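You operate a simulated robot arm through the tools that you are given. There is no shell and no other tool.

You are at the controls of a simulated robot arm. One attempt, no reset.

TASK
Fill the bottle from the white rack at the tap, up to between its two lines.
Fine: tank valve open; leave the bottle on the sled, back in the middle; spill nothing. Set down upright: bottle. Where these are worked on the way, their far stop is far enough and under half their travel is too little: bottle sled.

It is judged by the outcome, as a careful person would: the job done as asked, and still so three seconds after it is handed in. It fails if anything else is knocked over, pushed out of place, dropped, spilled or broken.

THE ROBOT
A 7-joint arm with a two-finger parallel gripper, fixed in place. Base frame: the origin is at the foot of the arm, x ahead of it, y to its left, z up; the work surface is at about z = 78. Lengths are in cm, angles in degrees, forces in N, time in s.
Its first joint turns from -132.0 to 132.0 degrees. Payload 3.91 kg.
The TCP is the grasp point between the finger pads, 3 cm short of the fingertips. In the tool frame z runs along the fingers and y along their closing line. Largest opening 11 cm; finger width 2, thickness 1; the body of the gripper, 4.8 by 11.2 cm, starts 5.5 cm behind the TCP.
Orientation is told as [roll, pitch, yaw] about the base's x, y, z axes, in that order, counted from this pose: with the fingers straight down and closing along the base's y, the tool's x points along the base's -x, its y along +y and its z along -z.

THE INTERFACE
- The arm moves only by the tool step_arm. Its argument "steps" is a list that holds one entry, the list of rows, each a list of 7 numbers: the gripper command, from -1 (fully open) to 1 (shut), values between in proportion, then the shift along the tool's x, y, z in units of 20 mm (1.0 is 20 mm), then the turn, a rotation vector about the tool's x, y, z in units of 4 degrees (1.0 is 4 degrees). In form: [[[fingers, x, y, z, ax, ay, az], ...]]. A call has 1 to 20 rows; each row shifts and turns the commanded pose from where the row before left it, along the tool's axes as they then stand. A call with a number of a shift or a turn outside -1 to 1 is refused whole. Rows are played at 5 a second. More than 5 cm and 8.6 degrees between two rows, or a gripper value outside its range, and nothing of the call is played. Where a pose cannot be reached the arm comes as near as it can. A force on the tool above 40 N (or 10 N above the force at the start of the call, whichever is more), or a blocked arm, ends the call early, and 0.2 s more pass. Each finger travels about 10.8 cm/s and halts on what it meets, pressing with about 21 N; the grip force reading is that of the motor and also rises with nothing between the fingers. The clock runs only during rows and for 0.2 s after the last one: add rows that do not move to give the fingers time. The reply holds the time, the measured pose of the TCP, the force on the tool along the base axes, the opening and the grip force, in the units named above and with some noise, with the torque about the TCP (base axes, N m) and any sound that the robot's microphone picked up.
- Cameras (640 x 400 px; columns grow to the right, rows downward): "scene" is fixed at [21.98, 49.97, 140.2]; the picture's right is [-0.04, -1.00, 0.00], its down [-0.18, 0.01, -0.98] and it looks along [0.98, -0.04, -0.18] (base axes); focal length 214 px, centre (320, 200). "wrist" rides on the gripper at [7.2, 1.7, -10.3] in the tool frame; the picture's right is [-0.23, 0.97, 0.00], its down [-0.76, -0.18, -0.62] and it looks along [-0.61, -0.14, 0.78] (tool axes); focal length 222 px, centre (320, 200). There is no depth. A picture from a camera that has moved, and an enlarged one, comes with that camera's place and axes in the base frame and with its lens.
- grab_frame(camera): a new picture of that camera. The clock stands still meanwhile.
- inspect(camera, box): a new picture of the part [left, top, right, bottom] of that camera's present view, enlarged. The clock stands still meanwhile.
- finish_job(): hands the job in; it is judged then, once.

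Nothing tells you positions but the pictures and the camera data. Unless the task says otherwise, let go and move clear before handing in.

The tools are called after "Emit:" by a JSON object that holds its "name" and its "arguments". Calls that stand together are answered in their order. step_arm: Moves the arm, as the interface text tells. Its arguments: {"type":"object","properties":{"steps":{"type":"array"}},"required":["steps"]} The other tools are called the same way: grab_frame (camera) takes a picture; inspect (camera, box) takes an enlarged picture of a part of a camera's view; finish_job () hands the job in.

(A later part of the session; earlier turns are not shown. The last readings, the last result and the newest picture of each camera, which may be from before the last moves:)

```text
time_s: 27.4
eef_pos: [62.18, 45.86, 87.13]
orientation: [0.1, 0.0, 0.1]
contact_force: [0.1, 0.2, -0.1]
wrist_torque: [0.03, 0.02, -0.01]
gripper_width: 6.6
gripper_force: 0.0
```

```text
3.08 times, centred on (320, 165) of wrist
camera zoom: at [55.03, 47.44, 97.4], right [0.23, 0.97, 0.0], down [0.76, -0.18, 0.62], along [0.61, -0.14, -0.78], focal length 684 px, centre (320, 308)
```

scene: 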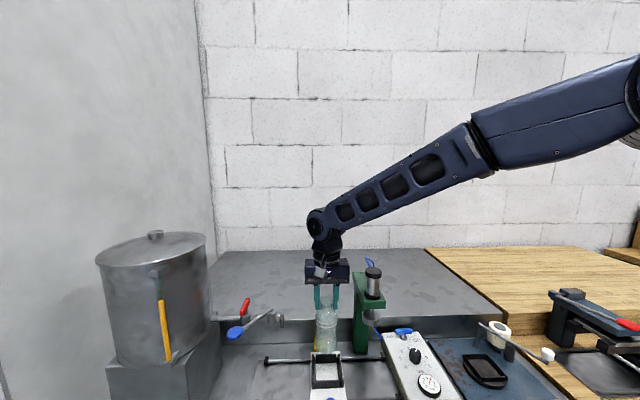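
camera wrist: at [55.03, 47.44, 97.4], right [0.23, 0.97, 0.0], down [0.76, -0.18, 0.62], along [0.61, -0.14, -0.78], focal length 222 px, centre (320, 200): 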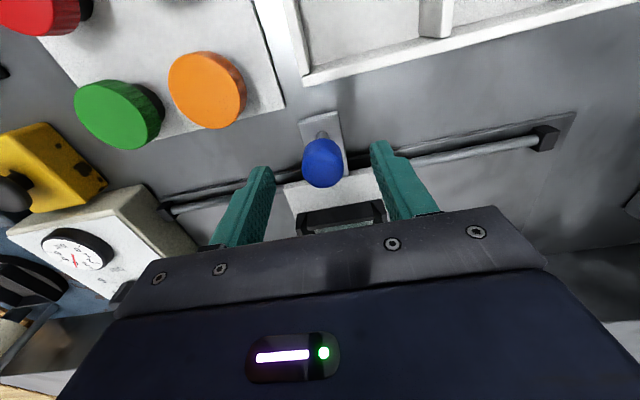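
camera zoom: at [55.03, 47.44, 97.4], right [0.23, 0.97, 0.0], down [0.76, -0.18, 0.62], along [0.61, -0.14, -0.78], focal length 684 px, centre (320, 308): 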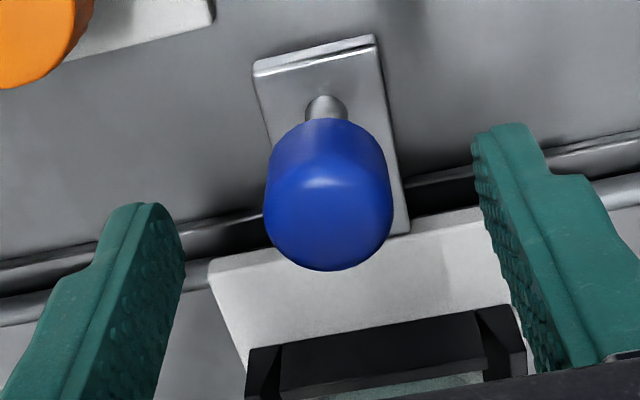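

Emit:
{"name": "step_arm", "arguments": {"steps": [[[-0.2, 0.1, 0.03, 0.5, 0, 0, 0], [-0.2, 0.1, 0.03, 0.5, 0, 0, 0], [0.2, 0, 0, 0, 0, 0, 0], [0.4, 0, 0, 0, 0, 0, 0], [0.6, 0, 0, 0, 0, 0, 0], [1, 0, 0, 0, 0, 0, 0], [1, 0, 0, 0, 0, 0, 0]]]}}

Emit:
{"name": "inspect", "arguments": {"camera": "wrist", "box": [240, 100, 400, 230]}}

Emit:
{"name": "inspect", "arguments": {"camera": "scene", "box": [240, 280, 400, 400]}}

```text
time_s: 29.0
eef_pos: [61.88, 45.92, 85.23]
orientation: [0.0, 0.0, 0.0]
contact_force: [-0.4, 2.8, -2.0]
wrist_torque: [0.03, -0.11, 0.01]
gripper_width: 2.53
gripper_force: 44.5
```

```text
3.08 times, centred on (320, 165) of wrist
camera zoom: at [54.7, 47.58, 95.46], right [0.23, 0.97, 0.0], down [0.76, -0.18, 0.62], along [0.61, -0.14, -0.78], focal length 684 px, centre (320, 308)
```

zoom: 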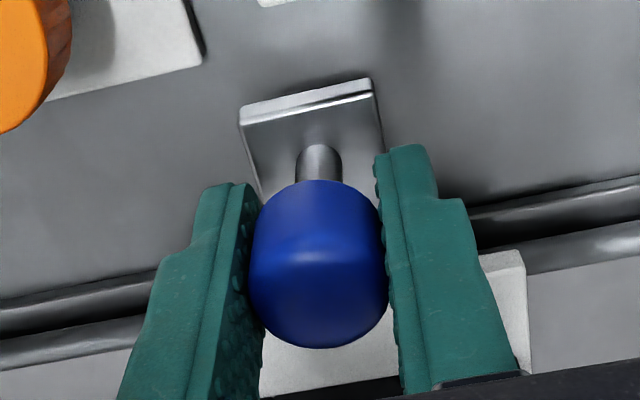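

```text
3.33 times, centred on (320, 340) of scene
camera zoom: at [21.98, 49.97, 140.2], right [-0.04, -1.0, 0.0], down [-0.18, 0.01, -0.98], along [0.98, -0.04, -0.18], focal length 715 px, centre (320, -267)
```

zoom: 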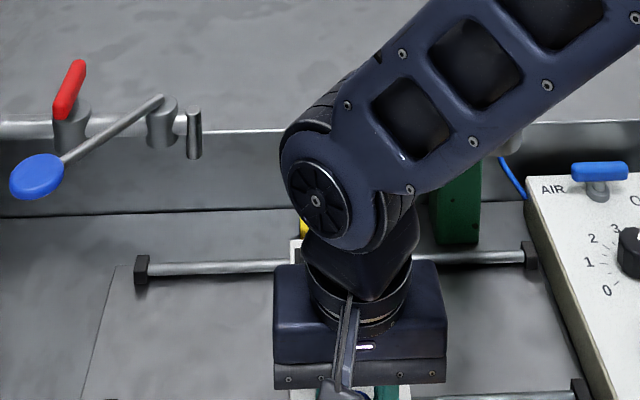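

The knob is gripped. I'll slide the sled toward the tap (+y), slowly at first.

Emit:
{"name": "step_arm", "arguments": {"steps": [[[1, 0, 0.15, 0, 0, 0, 0], [1, 0, 0.25, 0, 0, 0, 0], [1, 0, 0.3, 0, 0, 0, 0], [1, 0, 0.3, 0, 0, 0, 0], [1, 0, 0.3, 0, 0, 0, 0], [1, 0, 0.3, 0, 0, 0, 0], [1, 0, 0.3, 0, 0, 0, 0], [1, 0, 0.1, 0, 0, 0, 0], [1, 0, 0, 0, 0, 0, 0]]]}}

Emit:
{"name": "grab_frame", "arguments": {"camera": "wrist"}}

Emit:
{"name": "inspect", "arguments": {"camera": "scene", "box": [190, 280, 350, 400]}}

```text
time_s: 31.0
eef_pos: [61.93, 50.03, 85.19]
orientation: [0.1, 0.1, 0.0]
contact_force: [2.4, 0.6, 1.5]
wrist_torque: [0.08, -0.25, -0.04]
gripper_width: 2.5
gripper_force: 45.1
```

```text
taken
camera wrist: at [54.69, 51.67, 95.46], right [0.23, 0.97, 0.0], down [0.76, -0.18, 0.62], along [0.61, -0.14, -0.78], focal length 222 px, centre (320, 200)
```

wrist: 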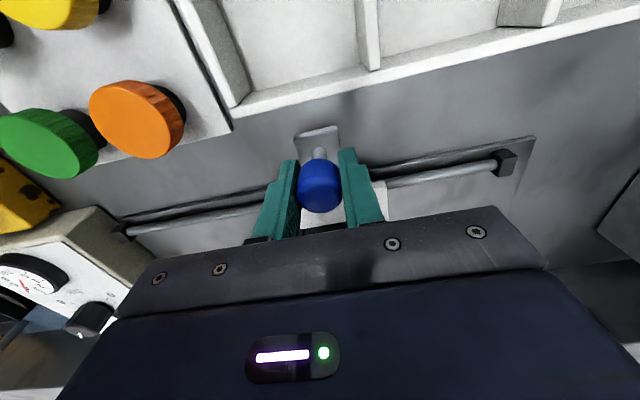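

```text
3.33 times, centred on (270, 340) of scene
camera zoom: at [21.98, 49.97, 140.2], right [-0.04, -1.0, 0.0], down [-0.18, 0.01, -0.98], along [0.98, -0.04, -0.18], focal length 715 px, centre (487, -267)
```

zoom: 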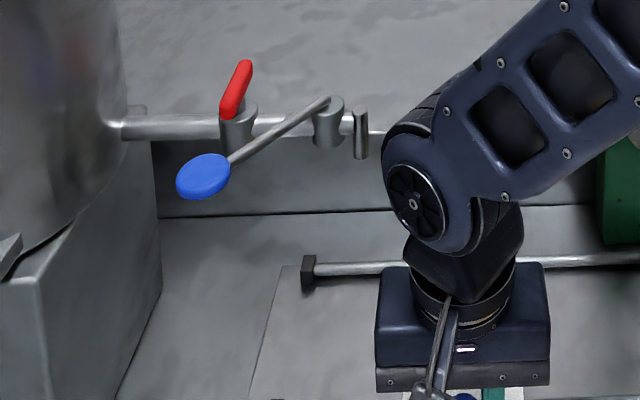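

Emit:
{"name": "step_arm", "arguments": {"steps": [[[1, 0, 0.2, 0, 0, 0, 0], [1, 0, 0.3, 0, 0, 0, 0], [1, 0, 0.3, 0, 0, 0, 0], [1, 0, 0.3, 0, 0, 0, 0], [1, 0, 0.3, 0, 0, 0, 0], [1, 0, 0.3, 0, 0, 0, 0], [1, 0, 0.3, 0, 0, 0, 0], [1, 0, 0, 0, 0, 0, 0]]]}}

Emit:
{"name": "inspect", "arguments": {"camera": "scene", "box": [190, 280, 350, 400]}}

Emit:
{"name": "grab_frame", "arguments": {"camera": "wrist"}}

```text
time_s: 32.8
eef_pos: [61.83, 53.91, 85.1]
orientation: [0.2, -0.1, -0.1]
contact_force: [3.2, 0.7, 11.4]
wrist_torque: [-0.03, -0.15, 0.03]
gripper_width: 2.57
gripper_force: 45.1
```

```text
3.33 times, centred on (270, 340) of scene
camera zoom: at [21.98, 49.97, 140.2], right [-0.04, -1.0, 0.0], down [-0.18, 0.01, -0.98], along [0.98, -0.04, -0.18], focal length 715 px, centre (487, -267)
```

zoom: 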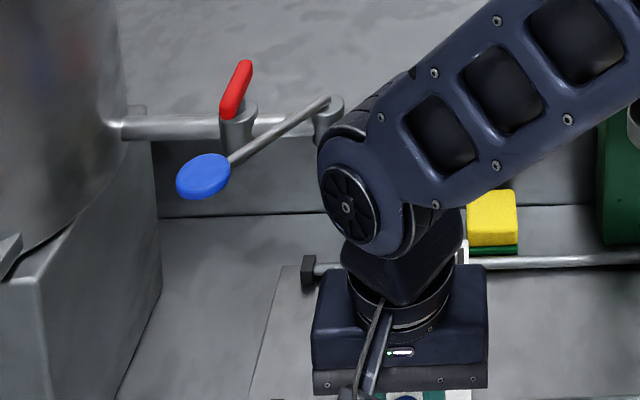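

```text
taken
camera wrist: at [54.69, 55.64, 95.46], right [0.23, 0.97, 0.0], down [0.76, -0.18, 0.62], along [0.61, -0.14, -0.78], focal length 222 px, centre (320, 200)
```

wrist: 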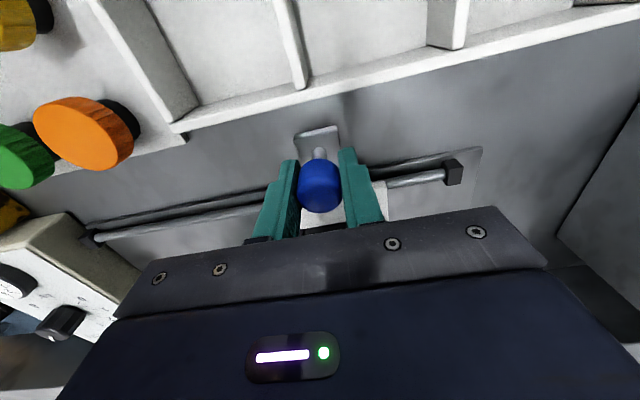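

The sled slides freely, and the yellow block turns out to be fixed at the middle position. I'll continue toward the tap, watching the clearance to the blue lever.

Emit:
{"name": "step_arm", "arguments": {"steps": [[[1, 0, 0.2, 0, 0, 0, 0], [1, 0, 0.25, 0, 0, 0, 0], [1, 0, 0.25, 0, 0, 0, 0], [1, 0, 0.25, 0, 0, 0, 0], [1, 0, 0.25, 0, 0, 0, 0], [1, 0, 0.25, 0, 0, 0, 0], [1, 0, 0.2, 0, 0, 0, 0], [1, 0, 0, 0, 0, 0, 0]]]}}

Emit:
{"name": "inspect", "arguments": {"camera": "scene", "box": [190, 280, 350, 400]}}

Emit:
{"name": "grab_frame", "arguments": {"camera": "wrist"}}

```text
time_s: 34.6
eef_pos: [61.83, 57.15, 85.11]
orientation: [0.0, 0.0, 0.1]
contact_force: [-0.1, 0.5, -7.7]
wrist_torque: [0.01, 0.31, -0.05]
gripper_width: 2.52
gripper_force: 44.9
```

```text
3.33 times, centred on (270, 340) of scene
camera zoom: at [21.98, 49.97, 140.2], right [-0.04, -1.0, 0.0], down [-0.18, 0.01, -0.98], along [0.98, -0.04, -0.18], focal length 715 px, centre (487, -267)
```

zoom: 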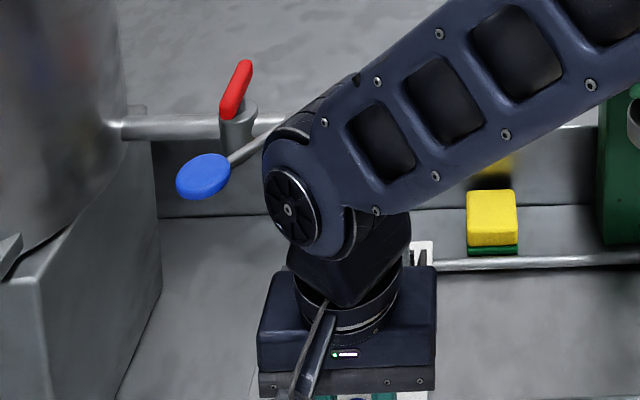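

```text
taken
camera wrist: at [54.7, 59.01, 95.46], right [0.23, 0.97, 0.0], down [0.76, -0.18, 0.62], along [0.61, -0.14, -0.78], focal length 222 px, centre (320, 200)
```

wrist: 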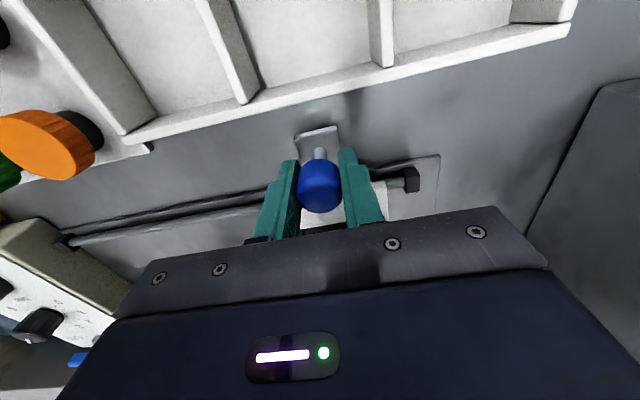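

Emit:
{"name": "step_arm", "arguments": {"steps": [[[1, 0, 0.12, 0, 0, 0, 0], [1, 0, 0.12, 0, 0, 0, 0], [1, 0, 0.12, 0, 0, 0, 0], [1, 0, 0.1, 0, 0, 0, 0], [1, 0, 0, 0, 0, 0, 0]]]}}

Emit:
{"name": "inspect", "arguments": {"camera": "wrist", "box": [280, 130, 460, 240]}}

Emit:
{"name": "inspect", "arguments": {"camera": "scene", "box": [190, 280, 350, 400]}}

```text
time_s: 35.8
eef_pos: [61.8, 57.95, 85.15]
orientation: [-0.1, 0.1, 0.1]
contact_force: [-7.5, -24.1, -5.1]
wrist_torque: [-0.32, -0.24, 0.03]
gripper_width: 2.54
gripper_force: 45.2
```

```text
3.56 times, centred on (370, 185) of wrist
camera zoom: at [54.7, 59.76, 95.46], right [0.23, 0.97, 0.0], down [0.76, -0.18, 0.62], along [0.61, -0.14, -0.78], focal length 790 px, centre (142, 253)
```

zoom: 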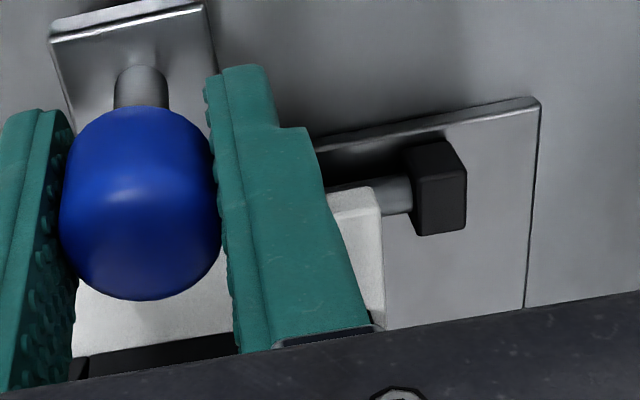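

```text
3.33 times, centred on (270, 340) of scene
camera zoom: at [21.98, 49.97, 140.2], right [-0.04, -1.0, 0.0], down [-0.18, 0.01, -0.98], along [0.98, -0.04, -0.18], focal length 715 px, centre (487, -267)
```

zoom: 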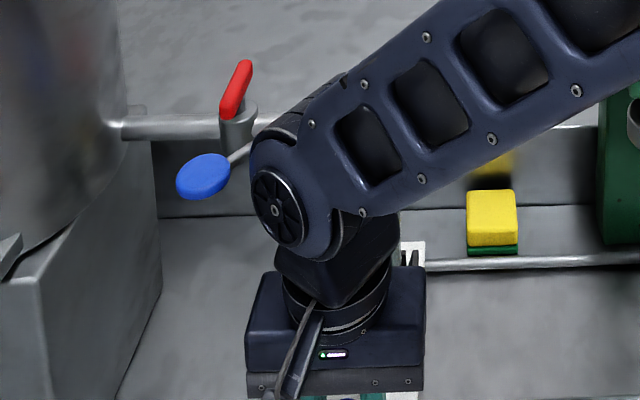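

I reached the sled's left stop at y≈58 (24 N reaction), matching the spout's y. I'll release the knob, rise and move clear to check the bottle under the spout.

Emit:
{"name": "step_arm", "arguments": {"steps": [[[1, 0, -0.03, 0, 0, 0, 0], [0.3, 0, 0, 0, 0, 0, 0], [0, 0, 0, 0, 0, 0, 0], [-0.2, 0, 0, 0, 0, 0, 0], [-0.2, 0, 0, -0.5, 0, 0, 0], [-0.2, 0, 0, -0.8, 0, 0, 0], [-0.2, 0, 0, -0.8, 0, 0, 0], [-0.2, 0.4, -0.6, -0.8, 0, 0, 0], [-0.2, 0.4, -0.8, -0.8, 0, 0, 0], [-0.2, 0.4, -0.8, -0.8, 0, 0, 0], [-0.2, 0.4, -0.8, -0.8, 0, 0, 0], [-0.2, 0.4, -0.8, -0.8, 0, 0, 0], [-0.2, 0, -0.8, -0.8, 0, 0, 0], [-0.2, 0, 0, 0, 0, 0, 0]]]}}

Emit:
{"name": "grab_frame", "arguments": {"camera": "wrist"}}

Emit:
{"name": "inspect", "arguments": {"camera": "scene", "box": [190, 280, 350, 400]}}

```text
time_s: 38.8
eef_pos: [57.88, 48.95, 99.12]
orientation: [0.1, 0.0, 0.0]
contact_force: [-0.8, -0.1, -0.7]
wrist_torque: [-0.01, 0.01, 0.0]
gripper_width: 6.61
gripper_force: 0.1
```

```text
taken
camera wrist: at [50.56, 50.62, 109.38], right [0.23, 0.97, 0.0], down [0.76, -0.18, 0.62], along [0.61, -0.14, -0.78], focal length 222 px, centre (320, 200)
```

wrist: 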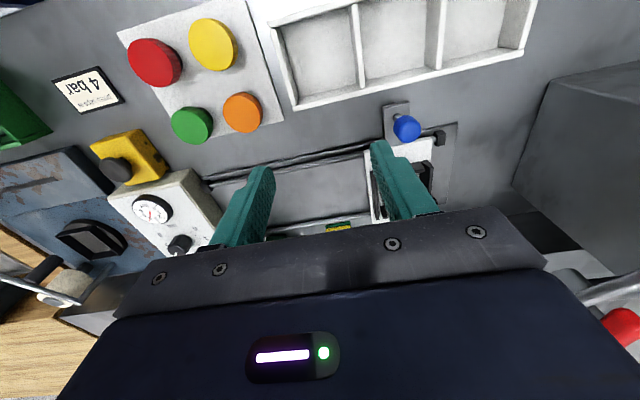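

```text
3.33 times, centred on (270, 340) of scene
camera zoom: at [21.98, 49.97, 140.2], right [-0.04, -1.0, 0.0], down [-0.18, 0.01, -0.98], along [0.98, -0.04, -0.18], focal length 715 px, centre (487, -267)
```

zoom: 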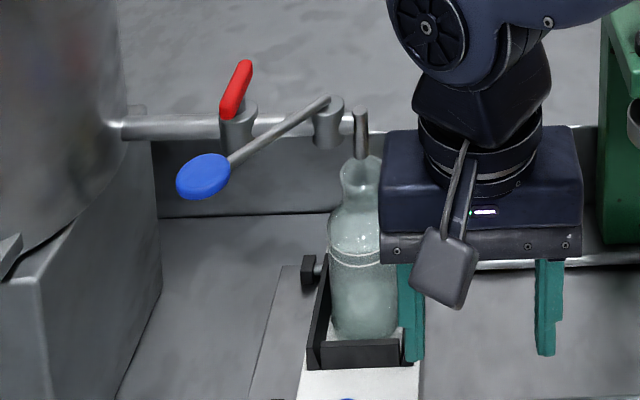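

The bottle's mouth is right under the spout. I'll rise with the fingers shut to get a good view of the tap, lever and red valve.

Emit:
{"name": "step_arm", "arguments": {"steps": [[[1, -0.1, 0.3, -0.95, 0, 0, 0], [1, -0.1, 0.4, -0.95, 0, 0, 0], [1, -0.1, 0.45, -0.95, 0, 0, 0], [1, -0.1, 0.45, -0.95, 0, 0, 0], [1, -0.1, 0.45, -0.95, 0, 0, 0], [1, -0.1, 0.45, -0.95, 0, 0, 0], [1, -0.1, 0.45, -0.95, 0, 0, 0], [1, -0.1, 0.45, -0.95, 0, 0, 0], [1, -0.1, 0.45, -0.95, 0, 0, 0], [1, -0.1, 0.45, -0.95, 0, 0, 0], [1, 0, 0, 0, 0, 0, 0]]]}}

Emit:
{"name": "grab_frame", "arguments": {"camera": "wrist"}}

Emit:
{"name": "inspect", "arguments": {"camera": "scene", "box": [220, 290, 320, 370]}}

```text
time_s: 41.2
eef_pos: [59.8, 57.52, 118.1]
orientation: [0.1, 0.0, 0.0]
contact_force: [0.6, -0.1, -0.3]
wrist_torque: [0.02, -0.01, -0.01]
gripper_width: 0.0
gripper_force: 21.1
```

```text
taken
camera wrist: at [52.6, 59.06, 128.43], right [0.23, 0.97, 0.0], down [0.76, -0.18, 0.62], along [0.61, -0.14, -0.78], focal length 222 px, centre (320, 200)
```

wrist: 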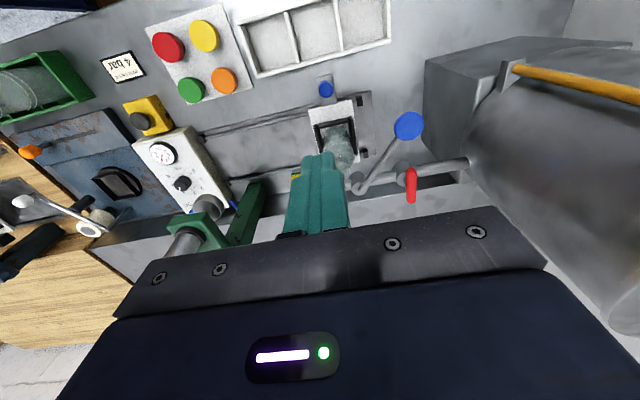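

```text
5.00 times, centred on (270, 330) of scene
camera zoom: at [21.98, 49.97, 140.2], right [-0.04, -1.0, 0.0], down [-0.18, 0.01, -0.98], along [0.98, -0.04, -0.18], focal length 1072 px, centre (570, -450)
```

zoom: 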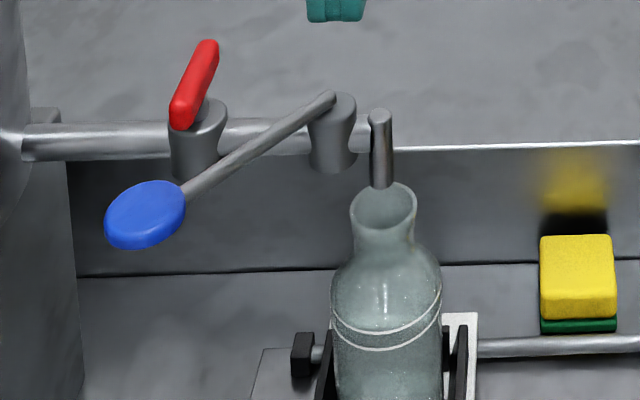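

The yellow block is a sponge, which I must leave alone. The spout is centred over the bottle mouth. I'll zoom in on the valves.

Emit:
{"name": "inspect", "arguments": {"camera": "wrist", "box": [310, 90, 480, 215]}}

Emit:
{"name": "inspect", "arguments": {"camera": "wrist", "box": [380, 140, 440, 215]}}

```text
3.20 times, centred on (395, 152) of wrist
camera zoom: at [52.6, 59.06, 128.43], right [0.23, 0.97, 0.0], down [0.76, -0.18, 0.62], along [0.61, -0.14, -0.78], focal length 711 px, centre (80, 352)
```

zoom: 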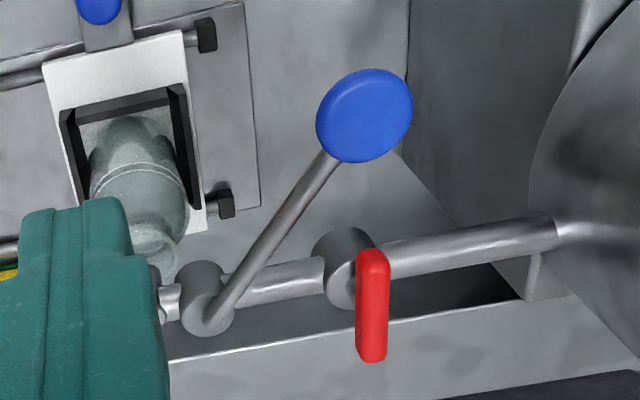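

```text
5.33 times, centred on (410, 178) of wrist
camera zoom: at [52.6, 59.06, 128.43], right [0.23, 0.97, 0.0], down [0.76, -0.18, 0.62], along [0.61, -0.14, -0.78], focal length 1185 px, centre (-160, 320)
```

zoom: 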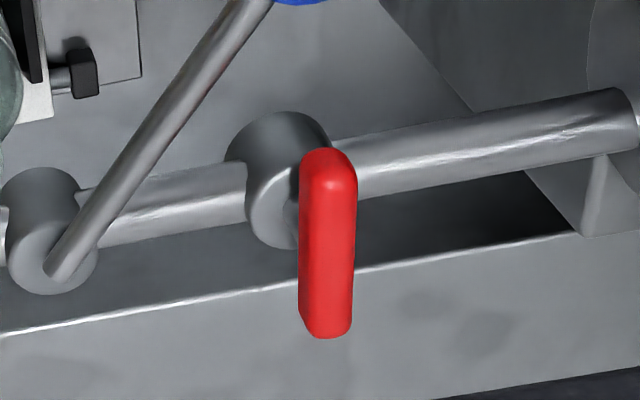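

The red bar handle is centred on its pivot near (73.1, 67.4), z≈102, lying across the pipe, so it's presumably closed. I'll move above it to grip it and turn it gently.

Emit:
{"name": "step_arm", "arguments": {"steps": [[[0.27, -0.74, 0.55, 0.2, 0, 0, 0], [0.27, -0.74, 0.55, 0.3, 0, 0, 0], [0.27, -0.74, 0.55, 0.3, 0, 0, 0], [0.27, -0.74, 0.55, 0.3, 0, 0, 0], [0.27, -0.74, 0.55, 0.3, 0, 0, 0], [0.27, -0.74, 0.55, 0.3, 0, 0, 0], [0.27, -0.74, 0.55, 0.3, 0, 0, 0], [0.27, -0.74, 0.55, 0.3, 0, 0, 0], [0.27, -0.74, 0.55, 0.3, 0, 0, 0], [0.27, 0, 0, 0, 0, 0, 0]]]}}

Emit:
{"name": "grab_frame", "arguments": {"camera": "wrist"}}

Emit:
{"name": "inspect", "arguments": {"camera": "scene", "box": [220, 290, 320, 370]}}

Emit:
{"name": "inspect", "arguments": {"camera": "wrist", "box": [250, 80, 390, 210]}}

```text
time_s: 43.4
eef_pos: [73.12, 67.59, 112.93]
orientation: [0.2, 0.0, 0.0]
contact_force: [0.7, -0.8, -0.6]
wrist_torque: [0.03, 0.01, -0.03]
gripper_width: 4.0
gripper_force: 0.1
```

```text
taken
camera wrist: at [65.94, 69.21, 123.18], right [0.23, 0.97, 0.0], down [0.76, -0.18, 0.62], along [0.61, -0.14, -0.78], focal length 222 px, centre (320, 200)
```

wrist: 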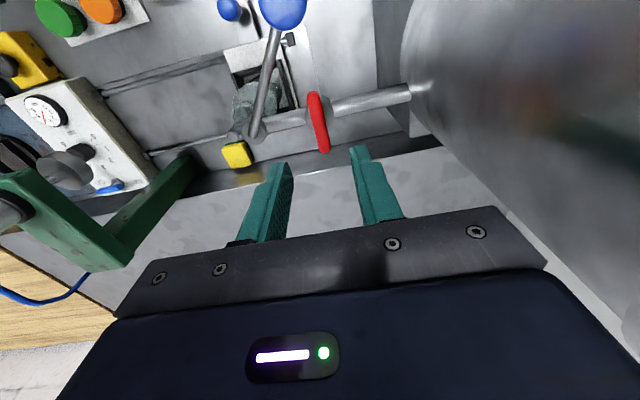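

```text
5.00 times, centred on (270, 330) of scene
camera zoom: at [21.98, 49.97, 140.2], right [-0.04, -1.0, 0.0], down [-0.18, 0.01, -0.98], along [0.98, -0.04, -0.18], focal length 1072 px, centre (570, -450)
```

zoom: 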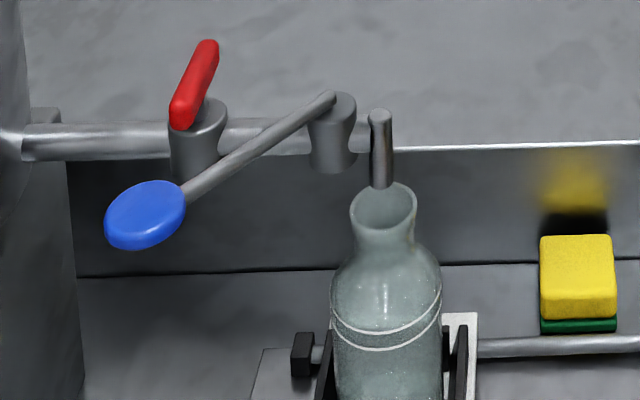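

```text
3.08 times, centred on (320, 145) of wrist
camera zoom: at [65.94, 69.21, 123.18], right [0.23, 0.97, 0.0], down [0.76, -0.18, 0.62], along [0.61, -0.14, -0.78], focal length 684 px, centre (320, 369)
```

zoom: 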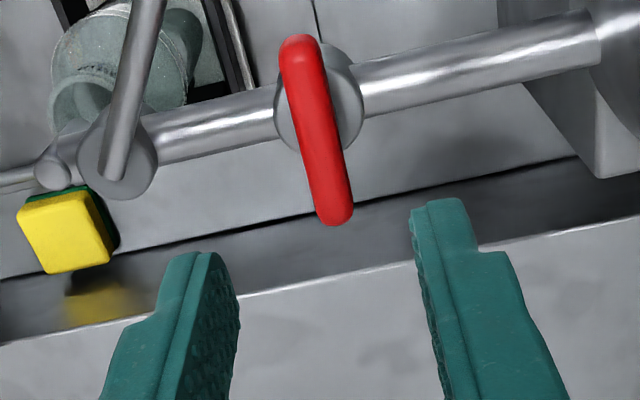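

Emit:
{"name": "step_arm", "arguments": {"steps": [[[0.27, 0.05, -0.02, 0.7, 0, 0, 0], [0.27, 0.05, -0.02, 0.7, 0, 0, 0], [0.27, 0.05, 0, 0.7, 0, 0, 0], [0.27, 0, 0, 0.7, 0, 0, 0], [0.27, 0, 0, 0.7, 0, 0, 0], [0.27, 0, 0, 0.4, 0, 0, 0], [0.27, 0, 0, 0, 0, 0, 0]]]}}

Emit:
{"name": "inspect", "arguments": {"camera": "scene", "box": [200, 270, 300, 350]}}

Emit:
{"name": "inspect", "arguments": {"camera": "wrist", "box": [250, 100, 390, 230]}}

```text
time_s: 45.0
eef_pos: [72.72, 67.39, 104.91]
orientation: [0.1, 0.0, 0.0]
contact_force: [-1.4, 0.1, -0.5]
wrist_torque: [0.01, 0.0, 0.03]
gripper_width: 4.01
gripper_force: 0.0
```

```text
5.00 times, centred on (250, 310) of scene
camera zoom: at [21.98, 49.97, 140.2], right [-0.04, -1.0, 0.0], down [-0.18, 0.01, -0.98], along [0.98, -0.04, -0.18], focal length 1072 px, centre (670, -350)
```

zoom: 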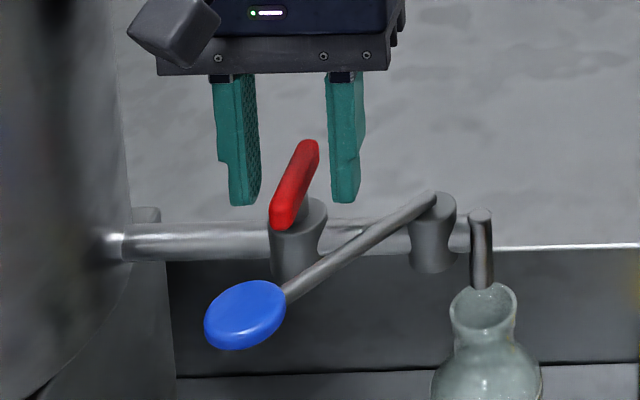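

```text
3.08 times, centred on (320, 165) of wrist
camera zoom: at [65.63, 69.1, 115.25], right [0.23, 0.97, 0.0], down [0.76, -0.18, 0.62], along [0.61, -0.14, -0.78], focal length 684 px, centre (320, 308)
```

zoom: 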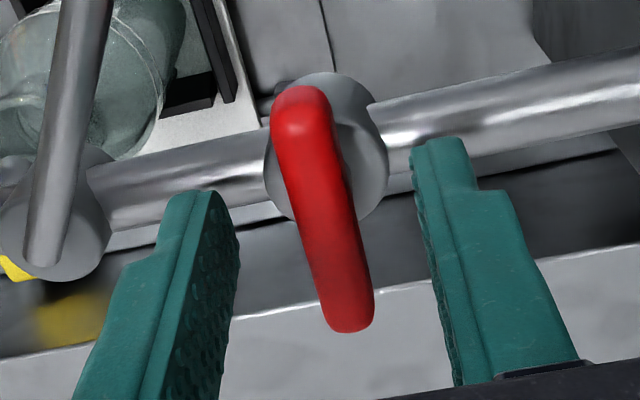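

Emit:
{"name": "step_arm", "arguments": {"steps": [[[0.27, 0.15, 0.03, 0.15, 0, 0, 0], [0.27, 0, 0, 0.15, 0, 0, 0], [0.5, 0, 0, 0, 0, 0, 0], [0.7, 0, 0, 0, 0, 0, 0], [1, 0, 0, 0, 0, 0, 0], [1, 0, 0, 0, 0, 0, 0]]]}}

Emit:
{"name": "inspect", "arguments": {"camera": "scene", "box": [200, 270, 300, 350]}}

Emit:
{"name": "inspect", "arguments": {"camera": "wrist", "box": [250, 100, 390, 230]}}

```text
time_s: 46.4
eef_pos: [72.47, 67.5, 104.43]
orientation: [0.1, 0.0, 0.0]
contact_force: [1.9, 12.4, -0.6]
wrist_torque: [0.05, -0.25, 0.02]
gripper_width: 1.2
gripper_force: 44.9
```

```text
5.00 times, centred on (250, 310) of scene
camera zoom: at [21.98, 49.97, 140.2], right [-0.04, -1.0, 0.0], down [-0.18, 0.01, -0.98], along [0.98, -0.04, -0.18], focal length 1072 px, centre (670, -350)
```

zoom: 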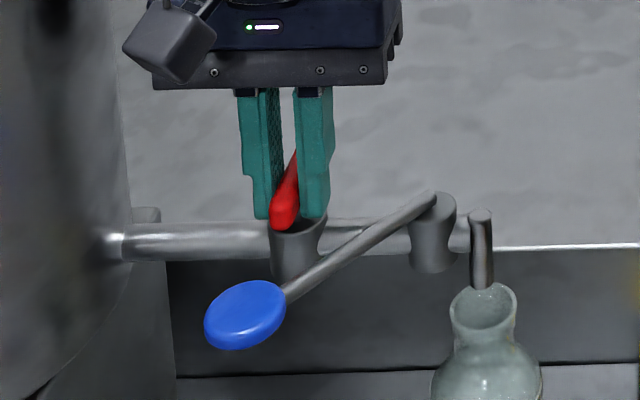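

```text
3.08 times, centred on (320, 165) of wrist
camera zoom: at [65.3, 69.2, 114.7], right [0.23, 0.97, 0.0], down [0.76, -0.18, 0.62], along [0.61, -0.14, -0.78], focal length 684 px, centre (320, 308)
```

zoom: 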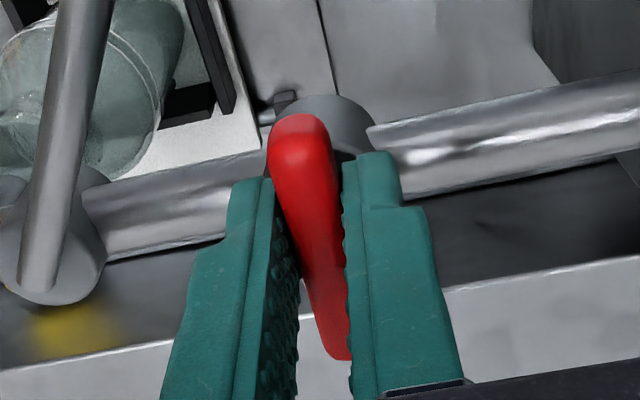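

The bar is gripped. I'll turn it a few degrees counter-clockwise to see whether it yields.

Emit:
{"name": "step_arm", "arguments": {"steps": [[[1, 0, 0, 0, 0, 0, -0.5], [1, 0, 0, 0, 0, 0, -0.5], [1, 0, 0, 0, 0, 0, -0.5], [1, 0, 0, 0, 0, 0, 0]]]}}

Emit:
{"name": "inspect", "arguments": {"camera": "scene", "box": [200, 270, 300, 350]}}

Emit:
{"name": "inspect", "arguments": {"camera": "wrist", "box": [250, 100, 390, 230]}}

```text
time_s: 47.4
eef_pos: [72.4, 67.47, 104.34]
orientation: [0.0, 0.0, 6.2]
contact_force: [-0.6, 7.7, -4.3]
wrist_torque: [0.16, -0.76, 0.04]
gripper_width: 1.19
gripper_force: 44.9
```

```text
5.00 times, centred on (250, 310) of scene
camera zoom: at [21.98, 49.97, 140.2], right [-0.04, -1.0, 0.0], down [-0.18, 0.01, -0.98], along [0.98, -0.04, -0.18], focal length 1072 px, centre (670, -350)
```

zoom: 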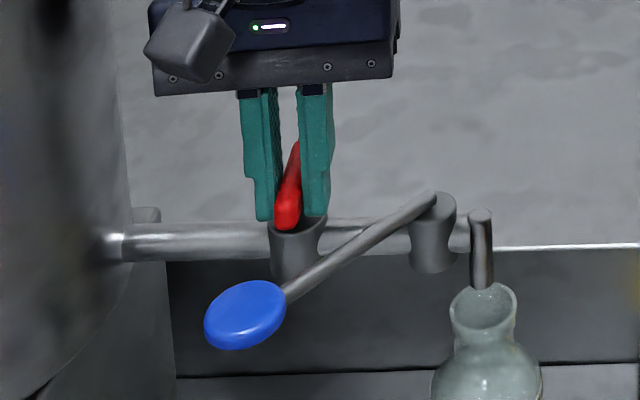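

```text
3.08 times, centred on (320, 165) of wrist
camera zoom: at [65.18, 68.39, 114.7], right [0.12, 0.99, 0.0], down [0.78, -0.1, 0.62], along [0.62, -0.08, -0.78], focal length 684 px, centre (320, 308)
```

zoom: 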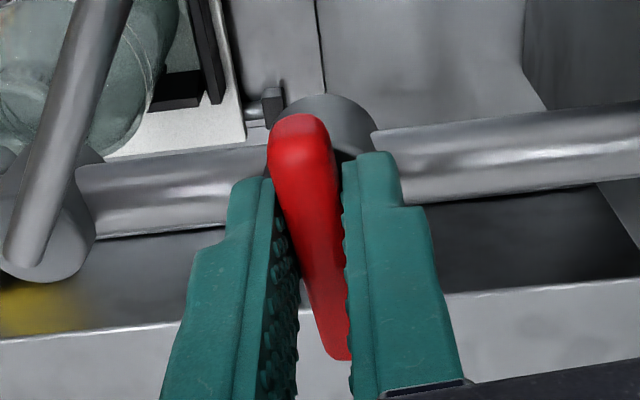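

The bar turns freely counter-clockwise. I'll continue in stages, watching the spout.

Emit:
{"name": "step_arm", "arguments": {"steps": [[[1, 0, 0, 0, 0, 0, -0.7], [1, 0, 0, 0, 0, 0, -0.7], [1, 0, 0, 0, 0, 0, -0.7], [1, 0, 0, 0, 0, 0, -0.7], [1, 0, 0, 0, 0, 0, -0.7], [1, 0, 0, 0, 0, 0, 0]]]}}

Emit:
{"name": "inspect", "arguments": {"camera": "scene", "box": [200, 270, 320, 366]}}

```text
time_s: 48.8
eef_pos: [72.32, 67.29, 104.37]
orientation: [0.1, 0.0, 20.1]
contact_force: [-20.2, -30.1, -9.5]
wrist_torque: [-0.51, 0.46, -0.11]
gripper_width: 1.2
gripper_force: 44.7
```

```text
4.17 times, centred on (260, 318) of scene
camera zoom: at [21.98, 49.97, 140.2], right [-0.04, -1.0, 0.0], down [-0.18, 0.01, -0.98], along [0.98, -0.04, -0.18], focal length 894 px, centre (570, -292)
```

zoom: 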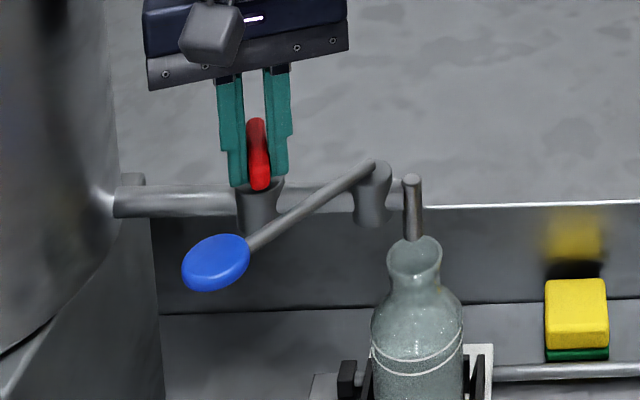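

Emit:
{"name": "step_arm", "arguments": {"steps": [[[1, 0.04, -0.12, 0, 0, 0, 0], [1, 0, 0, 0, 0, 0, 0]]]}}

```text
time_s: 49.4
eef_pos: [72.58, 67.28, 104.44]
orientation: [0.2, -0.1, 20.2]
contact_force: [0.9, 12.5, -14.2]
wrist_torque: [0.18, -0.42, 0.07]
gripper_width: 1.22
gripper_force: 44.5
```

Emit:
{"name": "step_arm", "arguments": {"steps": [[[1, 0, -0.02, 0, 0, 0, -0.8], [1, 0, -0.02, 0, 0, 0, -0.8], [1, 0, -0.02, 0, 0, 0, -0.8], [1, 0, -0.02, 0, 0, 0, -0.8], [1, 0, 0, 0, 0, 0, 0]]]}}

Emit:
{"name": "inspect", "arguments": {"camera": "scene", "box": [200, 270, 320, 366]}}

```text
time_s: 50.4
eef_pos: [72.63, 67.25, 104.39]
orientation: [0.2, -0.2, 32.6]
contact_force: [9.3, -3.4, -0.6]
wrist_torque: [-1.34, -1.52, -0.41]
gripper_width: 1.15
gripper_force: 45.3
stopped in row 5: the force on the tool passed its limit at 41 N (the readings are from after the stop); the commanded pose is now the measured one
```

```text
4.17 times, centred on (260, 318) of scene
camera zoom: at [21.98, 49.97, 140.2], right [-0.04, -1.0, 0.0], down [-0.18, 0.01, -0.98], along [0.98, -0.04, -0.18], focal length 894 px, centre (570, -292)
```

zoom: 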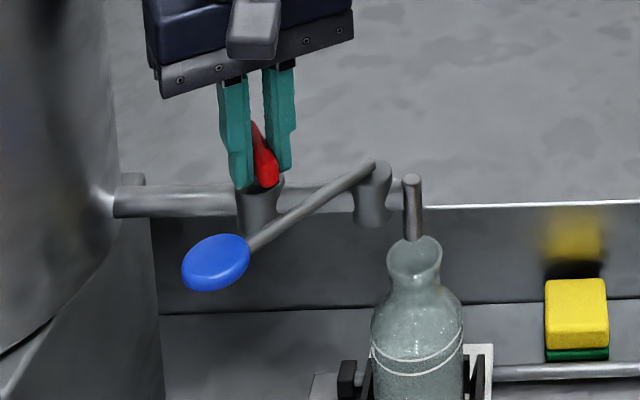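

Emit:
{"name": "inspect", "arguments": {"camera": "wrist", "box": [250, 100, 390, 230]}}

Emit:
{"name": "grab_frame", "arguments": {"camera": "wrist"}}

```text
3.08 times, centred on (320, 165) of wrist
camera zoom: at [65.64, 64.74, 114.71], right [-0.33, 0.94, 0.0], down [0.74, 0.26, 0.62], along [0.59, 0.21, -0.78], focal length 684 px, centre (320, 308)
```

zoom: 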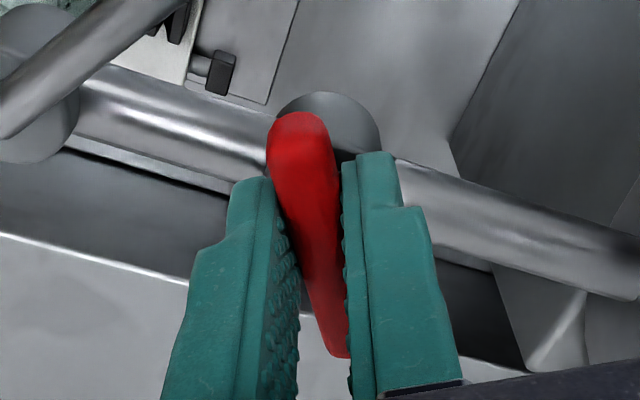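

```text
taken
camera wrist: at [65.64, 64.74, 114.71], right [-0.33, 0.94, 0.0], down [0.74, 0.26, 0.62], along [0.59, 0.21, -0.78], focal length 222 px, centre (320, 200)
```

wrist: 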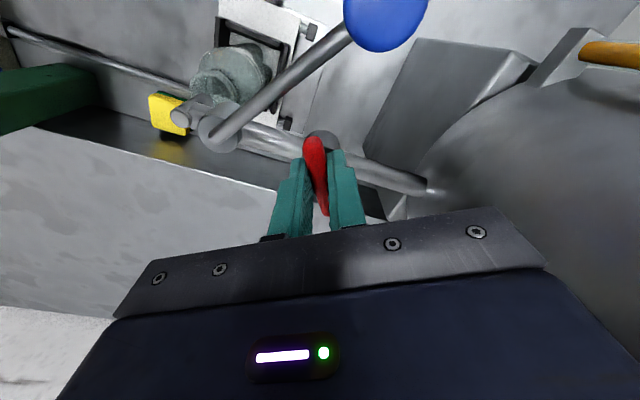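

Emit:
{"name": "step_arm", "arguments": {"steps": [[[1, 0, -0.014, 0, 0, 0, -0.7], [1, 0, -0.014, 0, 0, 0, -0.7], [1, 0, -0.014, 0, 0, 0, -0.7], [1, 0, 0, 0, 0, 0, 0]]]}}

```text
time_s: 51.4
eef_pos: [72.71, 67.23, 104.47]
orientation: [0.3, -0.2, 40.9]
contact_force: [-0.2, 15.4, -10.1]
wrist_torque: [0.79, -1.14, 0.05]
gripper_width: 1.18
gripper_force: 45.0
```

Emit:
{"name": "step_arm", "arguments": {"steps": [[[1, -0.02, 0.03, 0, 0, 0, -0.7], [1, 0, -0.01, 0, 0, 0, -0.7], [1, 0, -0.01, 0, 0, 0, -0.7], [1, 0, 0, 0, 0, 0, 0]]]}}

Emit:
{"name": "inspect", "arguments": {"camera": "scene", "box": [200, 270, 320, 366]}}

```text
time_s: 52.4
eef_pos: [72.52, 67.18, 104.44]
orientation: [0.1, -0.3, 49.4]
contact_force: [2.7, 3.7, -7.1]
wrist_torque: [-1.07, 0.64, 0.02]
gripper_width: 1.2
gripper_force: 44.4
```

```text
4.17 times, centred on (260, 318) of scene
camera zoom: at [21.98, 49.97, 140.2], right [-0.04, -1.0, 0.0], down [-0.18, 0.01, -0.98], along [0.98, -0.04, -0.18], focal length 894 px, centre (570, -292)
```

zoom: 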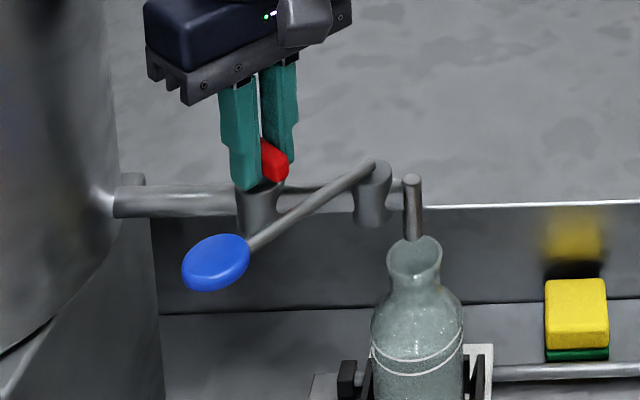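

No flow so far, and the bar is at about 49°. I'll keep rotating toward alignment with the pipe.

Emit:
{"name": "step_arm", "arguments": {"steps": [[[1, 0, -0.01, 0, 0, 0, -0.7], [1, 0, -0.01, 0, 0, 0, -0.7], [1, 0, -0.01, 0, 0, 0, -0.7], [1, 0, -0.01, 0, 0, 0, -0.7], [1, 0, 0, 0, 0, 0, 0]]]}}

```text
time_s: 53.6
eef_pos: [72.72, 67.13, 104.4]
orientation: [0.0, -0.3, 60.7]
contact_force: [2.2, -0.1, -14.1]
wrist_torque: [0.94, -0.74, -0.02]
gripper_width: 1.19
gripper_force: 45.1
```

Emit:
{"name": "step_arm", "arguments": {"steps": [[[1, 0, -0.01, 0, 0, 0, -0.7], [1, 0, -0.01, 0, 0, 0, -0.7], [1, 0, -0.01, 0, 0, 0, -0.7], [1, 0, -0.01, 0, 0, 0, -0.7], [1, 0, 0, 0, 0, 0, 0]]]}}

Emit:
{"name": "inspect", "arguments": {"camera": "scene", "box": [200, 270, 320, 366]}}

```text
time_s: 54.8
eef_pos: [72.78, 67.09, 104.4]
orientation: [0.0, -0.3, 71.8]
contact_force: [1.4, -13.1, -12.7]
wrist_torque: [-1.31, 0.21, -0.02]
gripper_width: 1.18
gripper_force: 44.6
```

```text
4.17 times, centred on (260, 318) of scene
camera zoom: at [21.98, 49.97, 140.2], right [-0.04, -1.0, 0.0], down [-0.18, 0.01, -0.98], along [0.98, -0.04, -0.18], focal length 894 px, centre (570, -292)
```

zoom: 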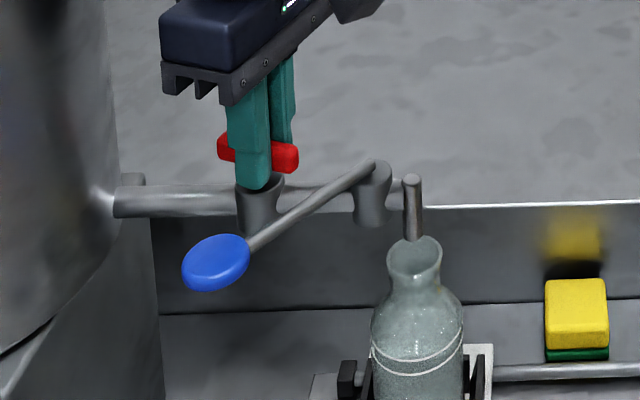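

Emit:
{"name": "step_arm", "arguments": {"steps": [[[1, 0.02, -0.01, 0, 0, 0, -0.7], [1, 0, -0.01, 0, 0, 0, -0.7], [1, 0, -0.01, 0, 0, 0, -0.7], [1, 0, -0.01, 0, 0, 0, -0.6], [1, 0, 0, 0, 0, 0, 0]]]}}

Emit:
{"name": "inspect", "arguments": {"camera": "scene", "box": [200, 270, 320, 366]}}

```text
time_s: 56.0
eef_pos: [72.88, 66.99, 104.39]
orientation: [-0.1, -0.3, 82.6]
contact_force: [9.0, -1.4, -16.2]
wrist_torque: [1.18, -0.36, -0.05]
gripper_width: 1.18
gripper_force: 45.3
```

```text
4.17 times, centred on (260, 318) of scene
camera zoom: at [21.98, 49.97, 140.2], right [-0.04, -1.0, 0.0], down [-0.18, 0.01, -0.98], along [0.98, -0.04, -0.18], focal length 894 px, centre (570, -292)
```

zoom: 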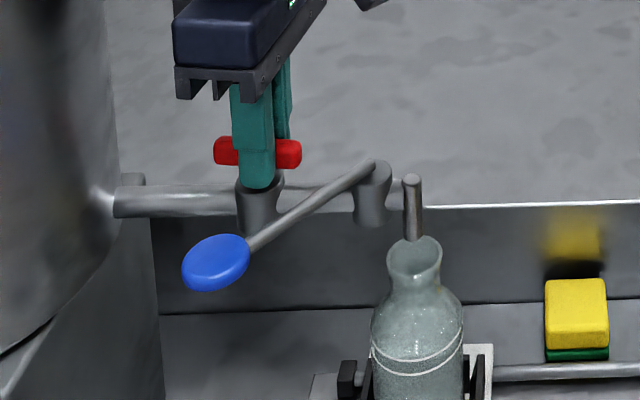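

Emit:
{"name": "step_arm", "arguments": {"steps": [[[1, 0, -0.005, 0, 0, 0, -0.6], [1, 0, -0.005, 0, 0, 0, -0.6], [1, 0, -0.005, 0, 0, 0, -0.6], [1, 0, 0, 0, 0, 0, 0]]]}}

Emit:
{"name": "inspect", "arguments": {"camera": "scene", "box": [200, 270, 320, 366]}}

Emit:
{"name": "inspect", "arguments": {"camera": "wrist", "box": [250, 100, 390, 230]}}

```text
time_s: 57.0
eef_pos: [72.9, 67.2, 104.41]
orientation: [0.0, -0.2, 89.8]
contact_force: [15.5, 4.3, -16.7]
wrist_torque: [-0.2, -0.29, -0.06]
gripper_width: 1.19
gripper_force: 45.3
```

```text
4.17 times, centred on (260, 318) of scene
camera zoom: at [21.98, 49.97, 140.2], right [-0.04, -1.0, 0.0], down [-0.18, 0.01, -0.98], along [0.98, -0.04, -0.18], focal length 894 px, centre (570, -292)
```

zoom: 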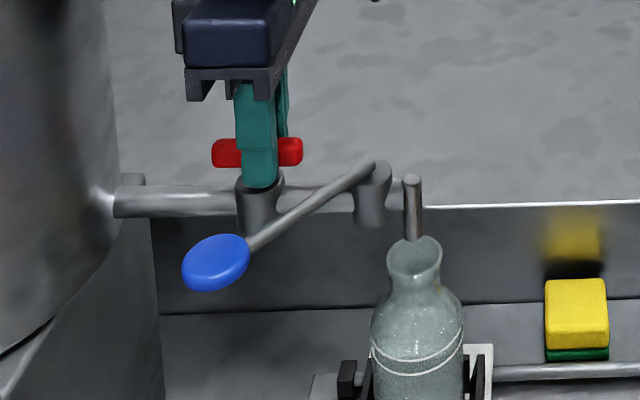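

```text
3.08 times, centred on (320, 165) of wrist
camera zoom: at [71.33, 59.75, 114.72], right [-0.97, 0.23, 0.0], down [0.18, 0.76, 0.63], along [0.14, 0.61, -0.78], focal length 684 px, centre (320, 308)
```

zoom: 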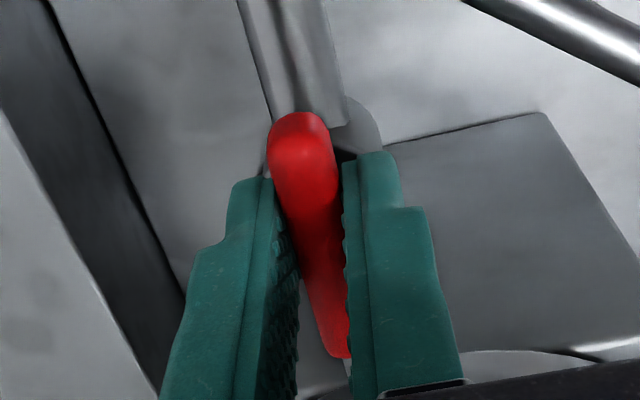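

The red valve is now in line with the pipe and nothing flows, so the tap itself is closed. I'll release the handle and rise, then reorient the gripper to hold the blue lever knob.

Emit:
{"name": "step_arm", "arguments": {"steps": [[[0.6, 0, 0, 0, 0, 0, 0], [0.3, 0, 0, 0, 0, 0, 0], [0.3, 0, 0, -0.3, 0, 0, 0], [0.3, 0, 0, -0.7, 0, 0, 0], [0.3, 0, 0, -0.9, 0, 0, 0], [0.3, 0, 0, -0.9, 0, 0, 0], [0.3, 0, 0, -0.9, 0, 0, 0], [0.3, 0, 0, -0.9, 0, 0, 0], [0.3, 0, 0, -0.5, 0, 0, 0], [0.3, 0, 0, 0, 0, 0, 0.5], [0.3, 0, 0, 0, 0, 0, 1], [0.3, 0, 0, 0, 0, 0, 1], [0.3, 0, 0, 0, 0, 0, 1], [0.3, 0, 0, 0, 0, 0, 1], [0.3, 0, 0, 0, 0, 0, 1], [0.3, 0, 0, 0, 0, 0, 1], [0.3, 0, 0, 0, 0, 0, 1], [0.3, 0, 0, 0, 0, 0, 1], [0.3, 0, 0, 0, 0, 0, 1], [0.3, 0, 0, 0, 0, 0, 0.5]]]}}

Emit:
{"name": "inspect", "arguments": {"camera": "scene", "box": [200, 270, 320, 366]}}

```text
time_s: 61.2
eef_pos: [72.88, 66.91, 114.66]
orientation: [0.2, -0.1, 49.7]
contact_force: [0.8, 0.4, 0.2]
wrist_torque: [0.0, 0.04, -0.01]
gripper_width: 3.85
gripper_force: 0.0
```

```text
4.17 times, centred on (260, 318) of scene
camera zoom: at [21.98, 49.97, 140.2], right [-0.04, -1.0, 0.0], down [-0.18, 0.01, -0.98], along [0.98, -0.04, -0.18], focal length 894 px, centre (570, -292)
```

zoom: 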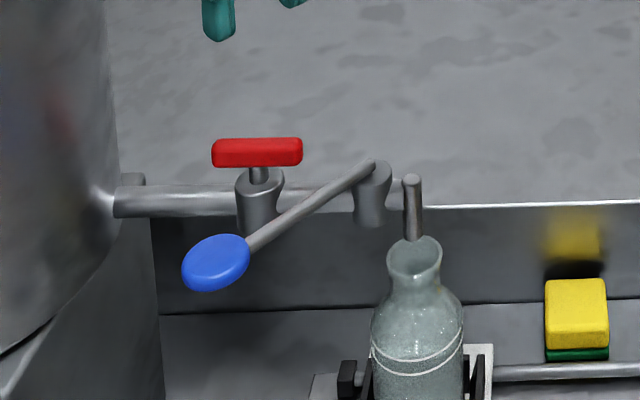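

Emit:
{"name": "step_arm", "arguments": {"steps": [[[0.1, 0, 0, 0, 0, 0, 0.7], [0.1, 0, 0, 0, 0, 0, 1], [0.1, 0, 0, 0, 0, 0, 1], [0.1, 0, 0, 0, 0, 0, 1], [0.1, 0, 0, 0, 0, 0, 1], [0.1, 0, 0, 0, 0, 0, 1], [0.1, 0, 0, 0, 0, 0, 1], [0.1, 0, 0, 0, 0, 0, 1], [0.1, 0, 0, 0, 0, 0, 1], [0.1, 0, 0, 0, 0, 0, 1], [0.1, 0, 0, 0, 0, 0, 1], [0.1, 0, 0, 0, 0, 0, 1], [0.1, 0, 0, 0, 0, 0, 1], [0.1, 0, 0, 0, 0, 0, 1], [0.1, 0, 0, 0, 0, 0, 1], [0.1, 0, 0, 0, 0, 0, 1], [0.1, 0, 0, 0, 0, 0, 1], [0.1, 0, 0, 0, 0, 0, 1], [0.1, 0, 0, 0, 0, 0, 1], [0.1, 0, 0, 0, 0, 0, 1]]]}}

```text
time_s: 65.4
eef_pos: [72.79, 66.96, 114.66]
orientation: [0.2, 0.1, -29.2]
contact_force: [0.1, 0.5, -1.1]
wrist_torque: [0.03, 0.01, -0.01]
gripper_width: 4.95
gripper_force: 0.1
```

Emit:
{"name": "step_arm", "arguments": {"steps": [[[0.1, 0, 0, 0, 0, 0, 0.8], [0.1, 0, 0, 0, 0, 0, 0.8], [0.1, 0.6, -0.43, 0, 0, 0, 0], [0.1, 0.6, -0.43, 0, 0, 0, 0], [0.1, 0.6, -0.43, 0, 0, 0, 0], [0.1, 0.6, -0.43, 0, 0, 0, 0], [0.1, 0.6, -0.43, 0, 0, 0, 0], [0.1, 0.58, -0.41, 0, 0, 0, 0], [0.1, 0, 0, 0, 0, 0, 0]]]}}

Emit:
{"name": "grab_frame", "arguments": {"camera": "wrist"}}

Emit:
{"name": "inspect", "arguments": {"camera": "scene", "box": [200, 270, 320, 366]}}

```text
time_s: 67.4
eef_pos: [64.16, 66.98, 114.75]
orientation: [0.3, 0.2, -35.5]
contact_force: [0.6, -0.2, 0.5]
wrist_torque: [0.0, 0.03, -0.01]
gripper_width: 4.96
gripper_force: 0.2
```

```text
taken
camera wrist: at [59.38, 72.48, 125.06], right [0.75, 0.66, 0.0], down [0.52, -0.59, 0.62], along [0.41, -0.46, -0.78], focal length 222 px, centre (320, 200)
```

wrist: 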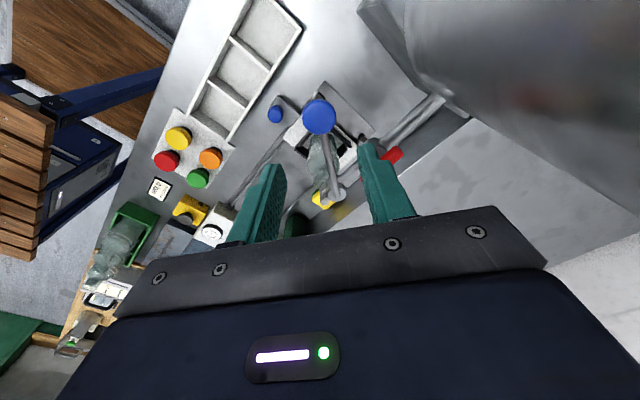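

```text
4.17 times, centred on (260, 318) of scene
camera zoom: at [21.98, 49.97, 140.2], right [-0.04, -1.0, 0.0], down [-0.18, 0.01, -0.98], along [0.98, -0.04, -0.18], focal length 894 px, centre (570, -292)
```

zoom: 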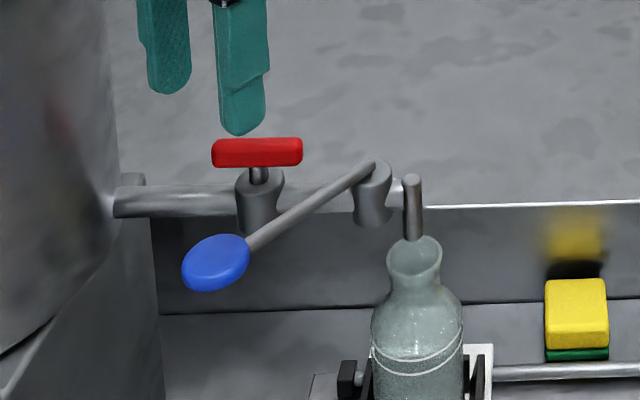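

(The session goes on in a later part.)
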